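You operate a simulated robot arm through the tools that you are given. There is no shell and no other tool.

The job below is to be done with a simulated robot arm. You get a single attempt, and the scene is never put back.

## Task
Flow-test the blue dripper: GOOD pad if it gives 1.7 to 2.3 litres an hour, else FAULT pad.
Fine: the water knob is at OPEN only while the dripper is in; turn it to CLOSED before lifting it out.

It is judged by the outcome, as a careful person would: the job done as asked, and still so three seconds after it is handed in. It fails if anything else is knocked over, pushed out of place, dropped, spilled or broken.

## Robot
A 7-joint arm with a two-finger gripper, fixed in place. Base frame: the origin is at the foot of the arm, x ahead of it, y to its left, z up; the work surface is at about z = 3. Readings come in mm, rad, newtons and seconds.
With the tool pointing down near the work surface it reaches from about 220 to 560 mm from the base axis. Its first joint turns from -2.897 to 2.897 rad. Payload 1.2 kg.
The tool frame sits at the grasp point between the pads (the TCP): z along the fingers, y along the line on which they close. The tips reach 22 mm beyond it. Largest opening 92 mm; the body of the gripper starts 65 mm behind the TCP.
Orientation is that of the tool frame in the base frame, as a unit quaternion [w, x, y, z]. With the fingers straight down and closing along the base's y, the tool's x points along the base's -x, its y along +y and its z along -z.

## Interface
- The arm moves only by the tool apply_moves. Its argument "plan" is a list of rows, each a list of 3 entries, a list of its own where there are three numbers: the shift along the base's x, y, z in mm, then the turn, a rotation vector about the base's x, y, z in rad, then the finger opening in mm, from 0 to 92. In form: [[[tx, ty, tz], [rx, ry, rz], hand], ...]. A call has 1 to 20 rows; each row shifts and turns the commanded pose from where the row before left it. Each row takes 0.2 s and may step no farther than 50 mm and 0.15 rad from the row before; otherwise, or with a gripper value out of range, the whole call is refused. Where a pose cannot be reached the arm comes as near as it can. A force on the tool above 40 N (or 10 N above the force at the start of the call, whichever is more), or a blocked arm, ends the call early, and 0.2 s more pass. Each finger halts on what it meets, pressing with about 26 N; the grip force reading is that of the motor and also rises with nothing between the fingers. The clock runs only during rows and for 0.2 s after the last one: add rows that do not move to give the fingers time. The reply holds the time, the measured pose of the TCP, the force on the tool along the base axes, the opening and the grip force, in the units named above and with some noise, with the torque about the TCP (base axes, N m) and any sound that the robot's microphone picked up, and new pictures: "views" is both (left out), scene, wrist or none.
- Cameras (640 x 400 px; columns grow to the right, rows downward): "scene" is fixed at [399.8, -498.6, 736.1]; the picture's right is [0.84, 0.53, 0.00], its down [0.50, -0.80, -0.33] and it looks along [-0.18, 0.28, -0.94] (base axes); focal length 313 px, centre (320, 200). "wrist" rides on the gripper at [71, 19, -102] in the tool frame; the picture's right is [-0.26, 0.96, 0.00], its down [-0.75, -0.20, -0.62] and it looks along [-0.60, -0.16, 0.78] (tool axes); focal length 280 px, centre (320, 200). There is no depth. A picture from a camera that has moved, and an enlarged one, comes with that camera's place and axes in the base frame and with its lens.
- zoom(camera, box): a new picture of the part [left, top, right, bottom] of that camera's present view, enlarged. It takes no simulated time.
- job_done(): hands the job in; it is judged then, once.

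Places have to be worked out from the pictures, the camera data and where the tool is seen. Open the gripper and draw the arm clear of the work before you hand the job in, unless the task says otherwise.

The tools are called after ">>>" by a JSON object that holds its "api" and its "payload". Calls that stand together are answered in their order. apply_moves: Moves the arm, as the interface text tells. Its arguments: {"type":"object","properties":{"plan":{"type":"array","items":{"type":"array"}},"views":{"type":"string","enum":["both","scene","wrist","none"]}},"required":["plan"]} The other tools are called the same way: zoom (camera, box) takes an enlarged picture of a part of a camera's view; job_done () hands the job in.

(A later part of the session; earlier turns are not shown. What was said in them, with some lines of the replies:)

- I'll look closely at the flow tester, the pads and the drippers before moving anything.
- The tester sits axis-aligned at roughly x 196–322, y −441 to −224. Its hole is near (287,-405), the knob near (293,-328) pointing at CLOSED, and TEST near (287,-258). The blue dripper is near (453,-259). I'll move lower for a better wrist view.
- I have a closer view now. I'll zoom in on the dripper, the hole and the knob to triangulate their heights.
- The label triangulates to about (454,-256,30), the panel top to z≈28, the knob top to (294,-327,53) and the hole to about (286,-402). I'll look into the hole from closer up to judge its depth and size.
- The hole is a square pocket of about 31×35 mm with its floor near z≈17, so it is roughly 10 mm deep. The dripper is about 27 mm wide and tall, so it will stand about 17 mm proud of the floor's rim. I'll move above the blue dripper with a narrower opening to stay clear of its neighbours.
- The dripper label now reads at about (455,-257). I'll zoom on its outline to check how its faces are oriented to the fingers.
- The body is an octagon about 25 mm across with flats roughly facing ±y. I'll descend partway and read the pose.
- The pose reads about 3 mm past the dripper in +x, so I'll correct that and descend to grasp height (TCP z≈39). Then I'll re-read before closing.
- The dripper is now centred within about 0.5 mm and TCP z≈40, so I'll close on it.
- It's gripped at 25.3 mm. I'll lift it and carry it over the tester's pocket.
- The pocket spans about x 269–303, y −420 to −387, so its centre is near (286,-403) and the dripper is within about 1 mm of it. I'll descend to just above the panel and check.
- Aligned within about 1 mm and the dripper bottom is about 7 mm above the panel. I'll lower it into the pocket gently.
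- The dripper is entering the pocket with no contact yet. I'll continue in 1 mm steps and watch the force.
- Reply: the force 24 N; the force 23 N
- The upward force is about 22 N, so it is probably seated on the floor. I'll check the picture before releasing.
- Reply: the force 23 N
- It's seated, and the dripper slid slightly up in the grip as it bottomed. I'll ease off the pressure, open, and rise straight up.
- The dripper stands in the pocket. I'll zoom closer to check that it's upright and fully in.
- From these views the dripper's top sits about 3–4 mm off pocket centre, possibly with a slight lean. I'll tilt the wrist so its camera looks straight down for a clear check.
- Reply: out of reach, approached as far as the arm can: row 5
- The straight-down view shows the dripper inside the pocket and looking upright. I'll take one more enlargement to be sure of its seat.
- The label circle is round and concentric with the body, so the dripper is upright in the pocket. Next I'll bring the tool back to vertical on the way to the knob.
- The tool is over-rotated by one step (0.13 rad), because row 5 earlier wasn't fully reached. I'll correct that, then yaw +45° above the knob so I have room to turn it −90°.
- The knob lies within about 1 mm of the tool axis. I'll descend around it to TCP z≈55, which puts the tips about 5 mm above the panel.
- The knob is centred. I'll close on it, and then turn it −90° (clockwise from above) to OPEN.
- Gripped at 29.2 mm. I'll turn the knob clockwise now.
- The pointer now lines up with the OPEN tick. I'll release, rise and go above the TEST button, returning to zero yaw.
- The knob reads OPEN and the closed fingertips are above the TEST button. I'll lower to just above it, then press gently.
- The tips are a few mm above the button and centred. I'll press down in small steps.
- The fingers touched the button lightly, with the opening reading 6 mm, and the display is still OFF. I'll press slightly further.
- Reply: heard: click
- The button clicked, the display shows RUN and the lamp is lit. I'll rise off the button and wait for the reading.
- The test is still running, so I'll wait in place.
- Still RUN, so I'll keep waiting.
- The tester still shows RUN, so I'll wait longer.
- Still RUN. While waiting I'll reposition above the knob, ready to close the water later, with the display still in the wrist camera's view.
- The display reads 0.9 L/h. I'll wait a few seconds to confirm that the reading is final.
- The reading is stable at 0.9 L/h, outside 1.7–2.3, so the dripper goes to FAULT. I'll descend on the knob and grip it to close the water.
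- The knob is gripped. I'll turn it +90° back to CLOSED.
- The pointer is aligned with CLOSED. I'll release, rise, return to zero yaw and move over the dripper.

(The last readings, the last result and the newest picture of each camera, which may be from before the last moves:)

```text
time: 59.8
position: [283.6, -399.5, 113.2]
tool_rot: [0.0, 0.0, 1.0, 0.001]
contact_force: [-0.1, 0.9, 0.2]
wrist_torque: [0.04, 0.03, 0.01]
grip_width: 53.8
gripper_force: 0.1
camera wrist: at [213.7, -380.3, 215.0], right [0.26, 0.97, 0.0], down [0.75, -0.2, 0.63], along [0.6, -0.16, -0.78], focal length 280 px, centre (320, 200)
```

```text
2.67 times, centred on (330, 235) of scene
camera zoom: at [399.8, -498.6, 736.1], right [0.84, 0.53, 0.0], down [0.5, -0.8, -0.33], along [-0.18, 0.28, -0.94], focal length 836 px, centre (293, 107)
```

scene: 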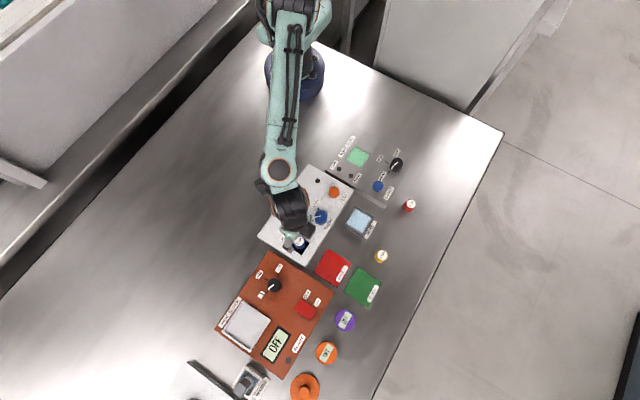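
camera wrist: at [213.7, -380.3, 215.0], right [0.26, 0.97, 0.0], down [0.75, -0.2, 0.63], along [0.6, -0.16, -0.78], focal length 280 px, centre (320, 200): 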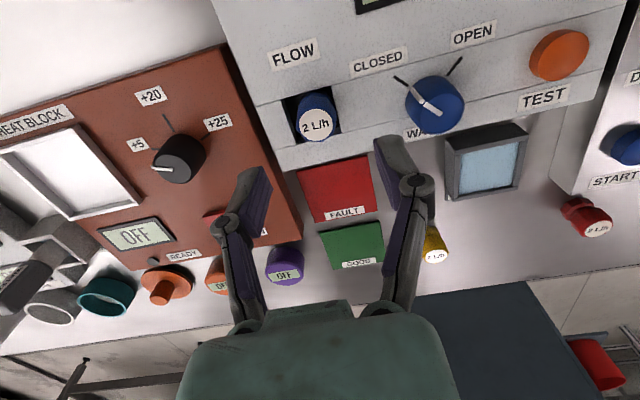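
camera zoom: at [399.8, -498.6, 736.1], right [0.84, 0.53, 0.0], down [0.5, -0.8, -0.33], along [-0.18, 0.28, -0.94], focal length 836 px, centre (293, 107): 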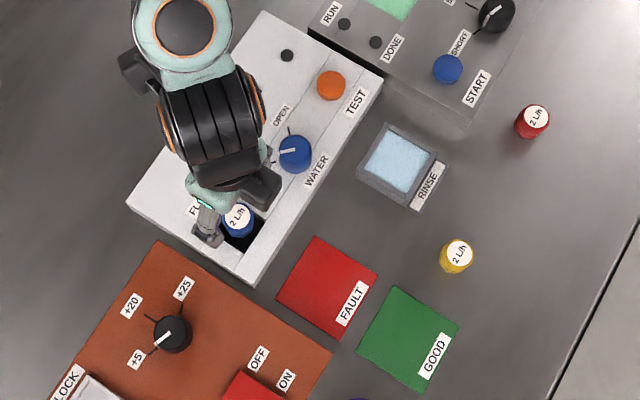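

The water is CLOSED, and the dripper's label is about (-1.5,-2) mm from the tool axis. I'll centre on it and descend to grasp height, with the tips still above the panel.

>>> {"api": "apply_moves", "payload": {"plan": [[[-1.5, -2, -20], [0, 0, 0], 54], [[0, 0, -22], [0, 0, 0], 54], [[0, 0, -10], [0, 0, 0], 54], [[0, 0, -4.5], [0, 0, 0], 54], [[0, 0, 0], [0, 0, 0], 54], [[0, 0, 0], [0, 0, 0], 54]], "views": "wrist"}}

>>> {"api": "zoom", "payload": {"camera": "wrist", "box": [230, 80, 430, 220]}}

```text
time: 61.2
position: [282.8, -401.6, 57.4]
tool_rot: [0.001, 0.0, 1.0, 0.0]
contact_force: [1.1, 0.8, 0.9]
wrist_torque: [0.02, -0.02, -0.01]
grip_width: 54.2
gripper_force: 0.1
camera wrist: at [213.0, -383.3, 159.1], right [0.26, 0.97, 0.0], down [0.75, -0.2, 0.63], along [0.6, -0.16, -0.78], focal length 280 px, centre (320, 200)
```

wrist: 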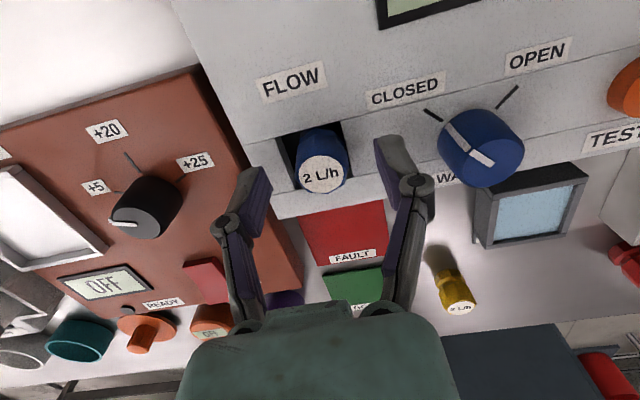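

```text
2.86 times, centred on (330, 150) of wrist
camera zoom: at [213.0, -383.3, 159.1], right [0.26, 0.97, 0.0], down [0.75, -0.2, 0.63], along [0.6, -0.16, -0.78], focal length 801 px, centre (291, 343)
```

zoom: 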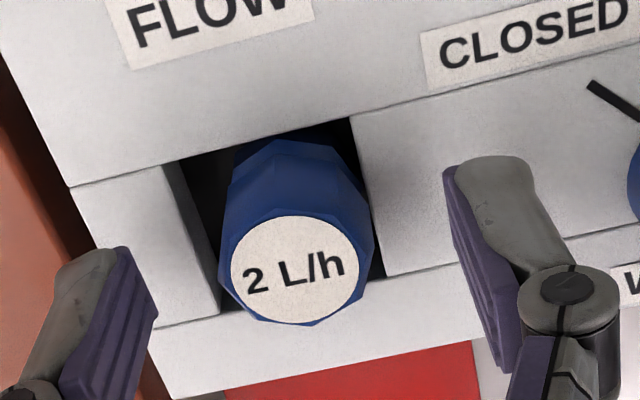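

Centred within 1 mm. I'll grip the dripper and lift it straight out a little.

>>> {"api": "apply_moves", "payload": {"plan": [[[0, 0.5, 0], [0, 0, 0], 40], [[0, 0, 0], [0, 0, 0], 20], [[0, 0, 0], [0, 0, 0], 20], [[0, 0, 0], [0, 0, 0], 20], [[0, 0, 0], [0, 0, 0], 20], [[0, 0, 8], [0, 0, 0], 20], [[0, 0, 10], [0, 0, 0], 20], [[0, 0, 20], [0, 0, 0], 20], [[0, 0, 20], [0, 0, 0], 20], [[0, 0, 0], [0, 0, 0], 20]], "views": "both"}}

>>> {"api": "zoom", "payload": {"camera": "wrist", "box": [230, 80, 430, 220]}}

```text
time: 63.4
position: [282.6, -401.5, 115.3]
tool_rot: [0.001, -0.001, 1.0, 0.0]
contact_force: [0.2, 1.0, -0.7]
wrist_torque: [-0.02, -0.02, -0.02]
grip_width: 25.3
gripper_force: 26.6
camera wrist: at [212.6, -382.6, 215.8], right [0.26, 0.97, 0.0], down [0.75, -0.2, 0.63], along [0.6, -0.16, -0.78], focal length 280 px, centre (320, 200)
```

scene: 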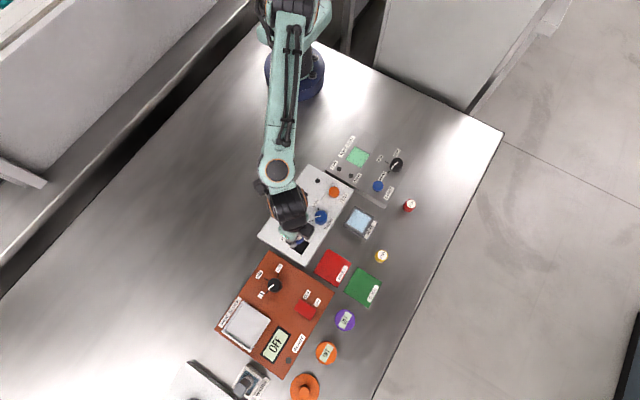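
wrist: 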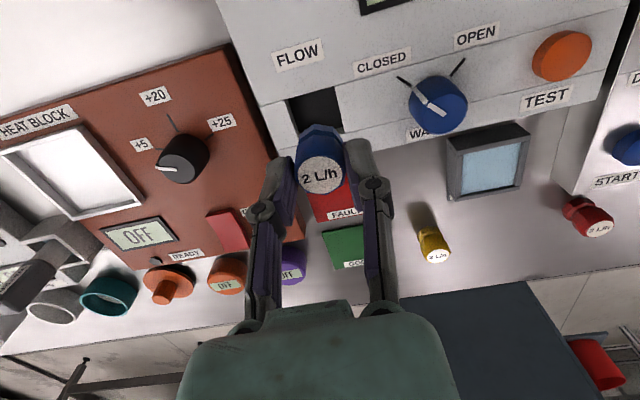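

```text
2.86 times, centred on (330, 150) of wrist
camera zoom: at [212.6, -382.6, 215.8], right [0.26, 0.97, 0.0], down [0.75, -0.2, 0.63], along [0.6, -0.16, -0.78], focal length 801 px, centre (291, 343)
```

zoom: 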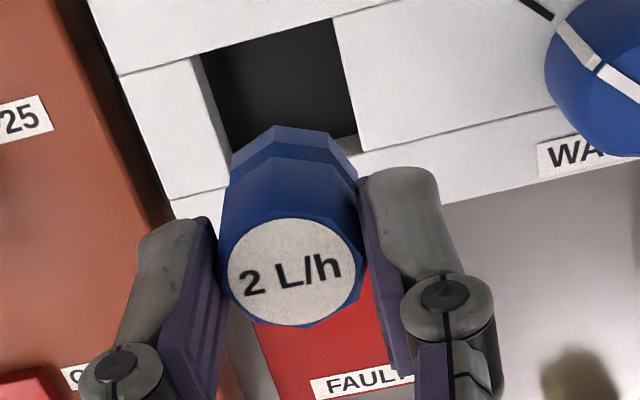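

The dripper is out and held upright. I'll carry it over the FAULT pad (centre about (374,-404)) and lower partway to check.

>>> {"api": "apply_moves", "payload": {"plan": [[[22, -0.5, 0], [0, 0, 0], 20], [[22, -0.5, 0], [0, 0, 0], 20], [[22, -0.5, 0], [0, 0, 0], 20], [[22, 0, 0], [0, 0, 0], 20], [[0, 0, -20], [0, 0, 0], 20], [[0, 0, -20], [0, 0, 0], 20], [[0, 0, -15], [0, 0, 0], 20], [[0, 0, 0], [0, 0, 0], 20], [[0, 0, 0], [0, 0, 0], 20]], "views": "both"}}

>>> {"api": "zoom", "payload": {"camera": "wrist", "box": [230, 80, 430, 220]}}

>>> {"api": "zoom", "payload": {"camera": "scene", "box": [280, 210, 400, 310]}}

```text
time: 65.4
position: [369.9, -402.1, 60.4]
tool_rot: [0.0, -0.001, 1.0, 0.0]
contact_force: [0.6, 0.0, -0.4]
wrist_torque: [0.0, -0.03, 0.01]
grip_width: 25.1
gripper_force: 25.8
camera wrist: at [299.5, -384.5, 161.8], right [0.26, 0.97, 0.0], down [0.75, -0.2, 0.63], along [0.6, -0.16, -0.78], focal length 280 px, centre (320, 200)
```

scene: 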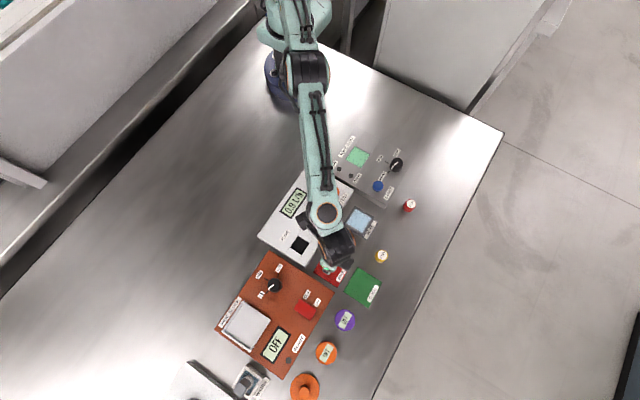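
wrist: 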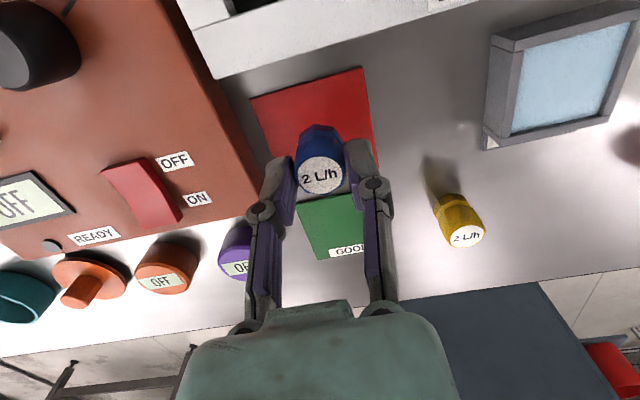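

```text
2.86 times, centred on (330, 150) of wrist
camera zoom: at [299.5, -384.5, 161.8], right [0.26, 0.97, 0.0], down [0.75, -0.2, 0.63], along [0.6, -0.16, -0.78], focal length 801 px, centre (291, 343)
```

zoom: 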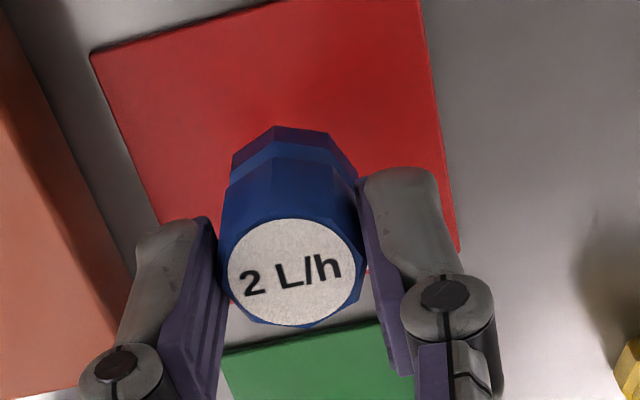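

```text
4.00 times, centred on (340, 260) of scene
camera zoom: at [399.8, -498.6, 736.1], right [0.84, 0.53, 0.0], down [0.5, -0.8, -0.33], along [-0.18, 0.28, -0.94], focal length 1254 px, centre (240, -40)
```

zoom: 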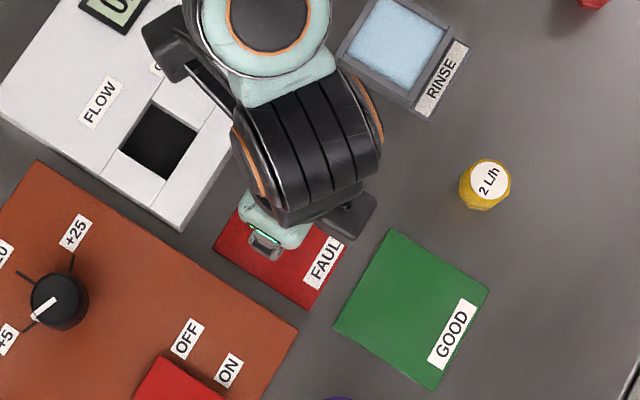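

Well centred on the FAULT pad. I'll lower it slowly to contact.

>>> {"api": "apply_moves", "payload": {"plan": [[[0.5, -0.5, -8], [0, 0, 0], 20], [[0, 0, -6], [0, 0, 0], 20], [[0, 0, -2], [0, 0, 0], 20], [[0, 0, -1], [0, 0, 0], 20], [[0, 0, 0], [0, 0, 0], 20]], "views": "none"}}

```text
time: 66.6
position: [371.2, -402.9, 44.6]
tool_rot: [0.001, -0.001, 1.0, 0.0]
contact_force: [0.6, 0.9, 0.0]
wrist_torque: [0.0, -0.02, 0.01]
grip_width: 25.4
gripper_force: 25.7
```

No contact yet. I'll step down in 0.7 mm increments.

>>> {"api": "apply_moves", "payload": {"plan": [[[0, 0, -0.7], [0, 0, 0], 20], [[0, 0, -0.7], [0, 0, 0], 20], [[0, 0, 0], [0, 0, 0], 20]], "views": "wrist"}}

>>> {"api": "zoom", "payload": {"camera": "wrist", "box": [230, 80, 430, 220]}}

```text
time: 67.4
position: [370.5, -403.3, 43.3]
tool_rot: [0.001, -0.001, 1.0, -0.001]
contact_force: [-0.8, 0.7, 8.1]
wrist_torque: [0.04, 0.03, 0.0]
grip_width: 25.7
gripper_force: 26.1
camera wrist: at [301.3, -385.1, 144.1], right [0.26, 0.97, 0.0], down [0.75, -0.2, 0.63], along [0.6, -0.16, -0.78], focal length 280 px, centre (320, 200)
```

wrist: 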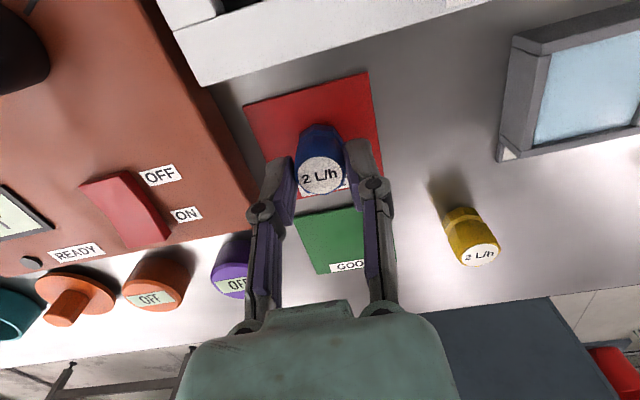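

```text
2.86 times, centred on (330, 150) of wrist
camera zoom: at [301.3, -385.1, 144.1], right [0.26, 0.97, 0.0], down [0.75, -0.2, 0.63], along [0.6, -0.16, -0.78], focal length 801 px, centre (291, 343)
```

zoom: 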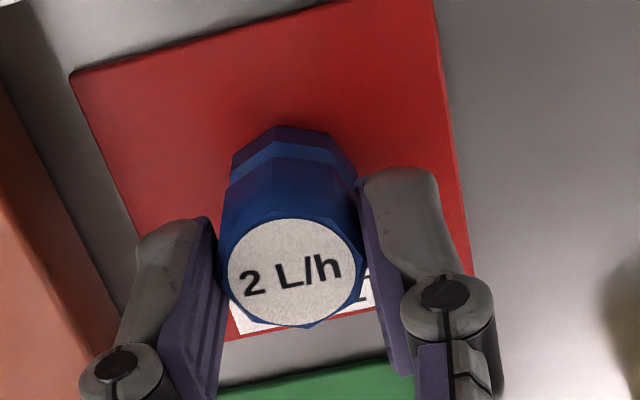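

There's 8 N of contact, so the dripper is on the FAULT pad. I'll open and rise straight up.

>>> {"api": "apply_moves", "payload": {"plan": [[[0, 0, 0], [0, 0, 0], 27], [[0, 0, 0], [0, 0, 0], 34], [[0, 0, 0], [0, 0, 0], 44], [[0, 0, 0], [0, 0, 0], 44], [[0, 0, 15], [0, 0, 0], 44], [[0, 0, 30], [0, 0, 0], 44], [[0, 0, 40], [0, 0, 0], 44], [[-30, 20, 30], [0, 0, 0], 44], [[-40, 20, 20], [0, 0, 0], 44], [[-40, 20, 10], [0, 0, 0], 44], [[-30, 20, 10], [0, 0, 0], 44], [[0, 0, 0], [0, 0, 0], 44]], "views": "both"}}

>>> {"api": "zoom", "payload": {"camera": "scene", "box": [260, 150, 420, 310]}}

>>> {"api": "zoom", "payload": {"camera": "wrist", "box": [160, 0, 460, 200]}}

```text
time: 70.0
position: [231.6, -321.5, 198.1]
tool_rot: [0.001, -0.001, 1.0, -0.001]
contact_force: [0.0, -0.3, -0.7]
wrist_torque: [0.05, 0.01, -0.01]
grip_width: 44.1
gripper_force: 0.1
camera wrist: at [161.7, -302.8, 298.7], right [0.26, 0.97, 0.0], down [0.75, -0.2, 0.63], along [0.6, -0.16, -0.78], focal length 280 px, centre (320, 200)
```

scene: 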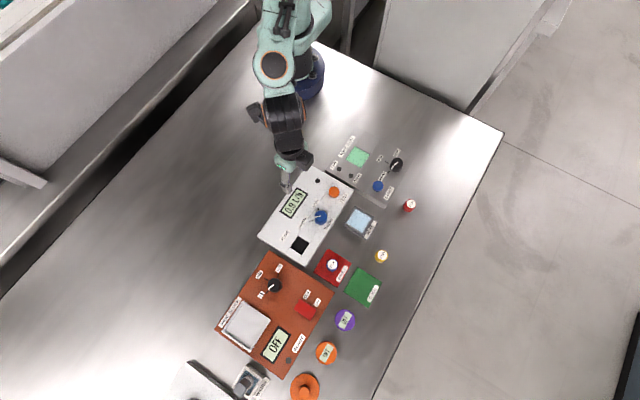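
wrist: 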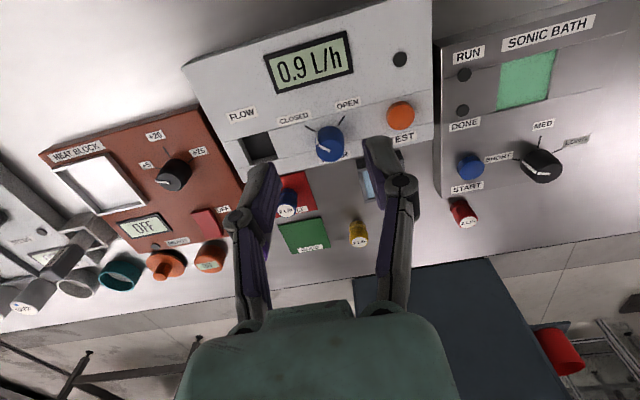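

```text
2.50 times, centred on (340, 230) of scene
camera zoom: at [399.8, -498.6, 736.1], right [0.84, 0.53, 0.0], down [0.5, -0.8, -0.33], along [-0.18, 0.28, -0.94], focal length 784 px, centre (270, 125)
```

zoom: 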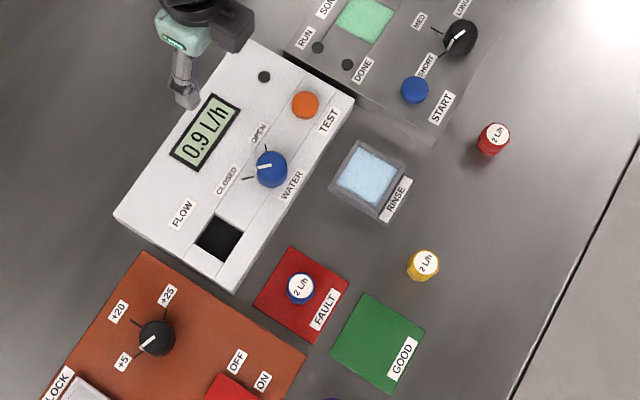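

```text
2.00 times, centred on (310, 100) of wrist
camera zoom: at [161.7, -302.8, 298.7], right [0.26, 0.97, 0.0], down [0.75, -0.2, 0.63], along [0.6, -0.16, -0.78], focal length 561 px, centre (340, 400)
```

zoom: 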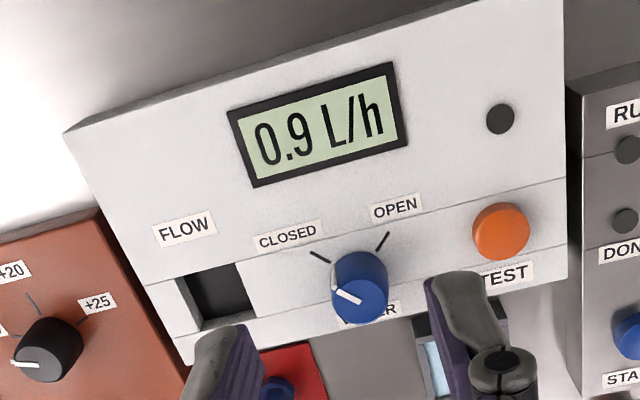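

The blue dripper stands upright on the FAULT pad and the knob is at CLOSED. Nothing else has moved, and the arm is clear with the gripper open, so I'm handing the job in.

>>> {"api": "job_done", "payload": {}}

```text
The job is handed in.
```

The blue dripper gave 0.9 L/h, which is below the 1.7–2.3 range, so I put it on the FAULT pad.

- **Test:** I ran it once, and the display held steady at 0.9 L/h for several seconds. The dripper sat upright in the pocket, about 3–4 mm off centre.
- **Water knob:** I turned it to OPEN only after the dripper was in, and back to CLOSED before lifting it out.
- **End state:** The dripper is standing upright near the middle of the FAULT pad. The last pictures show nothing else moved, and the arm is clear with the gripper open.
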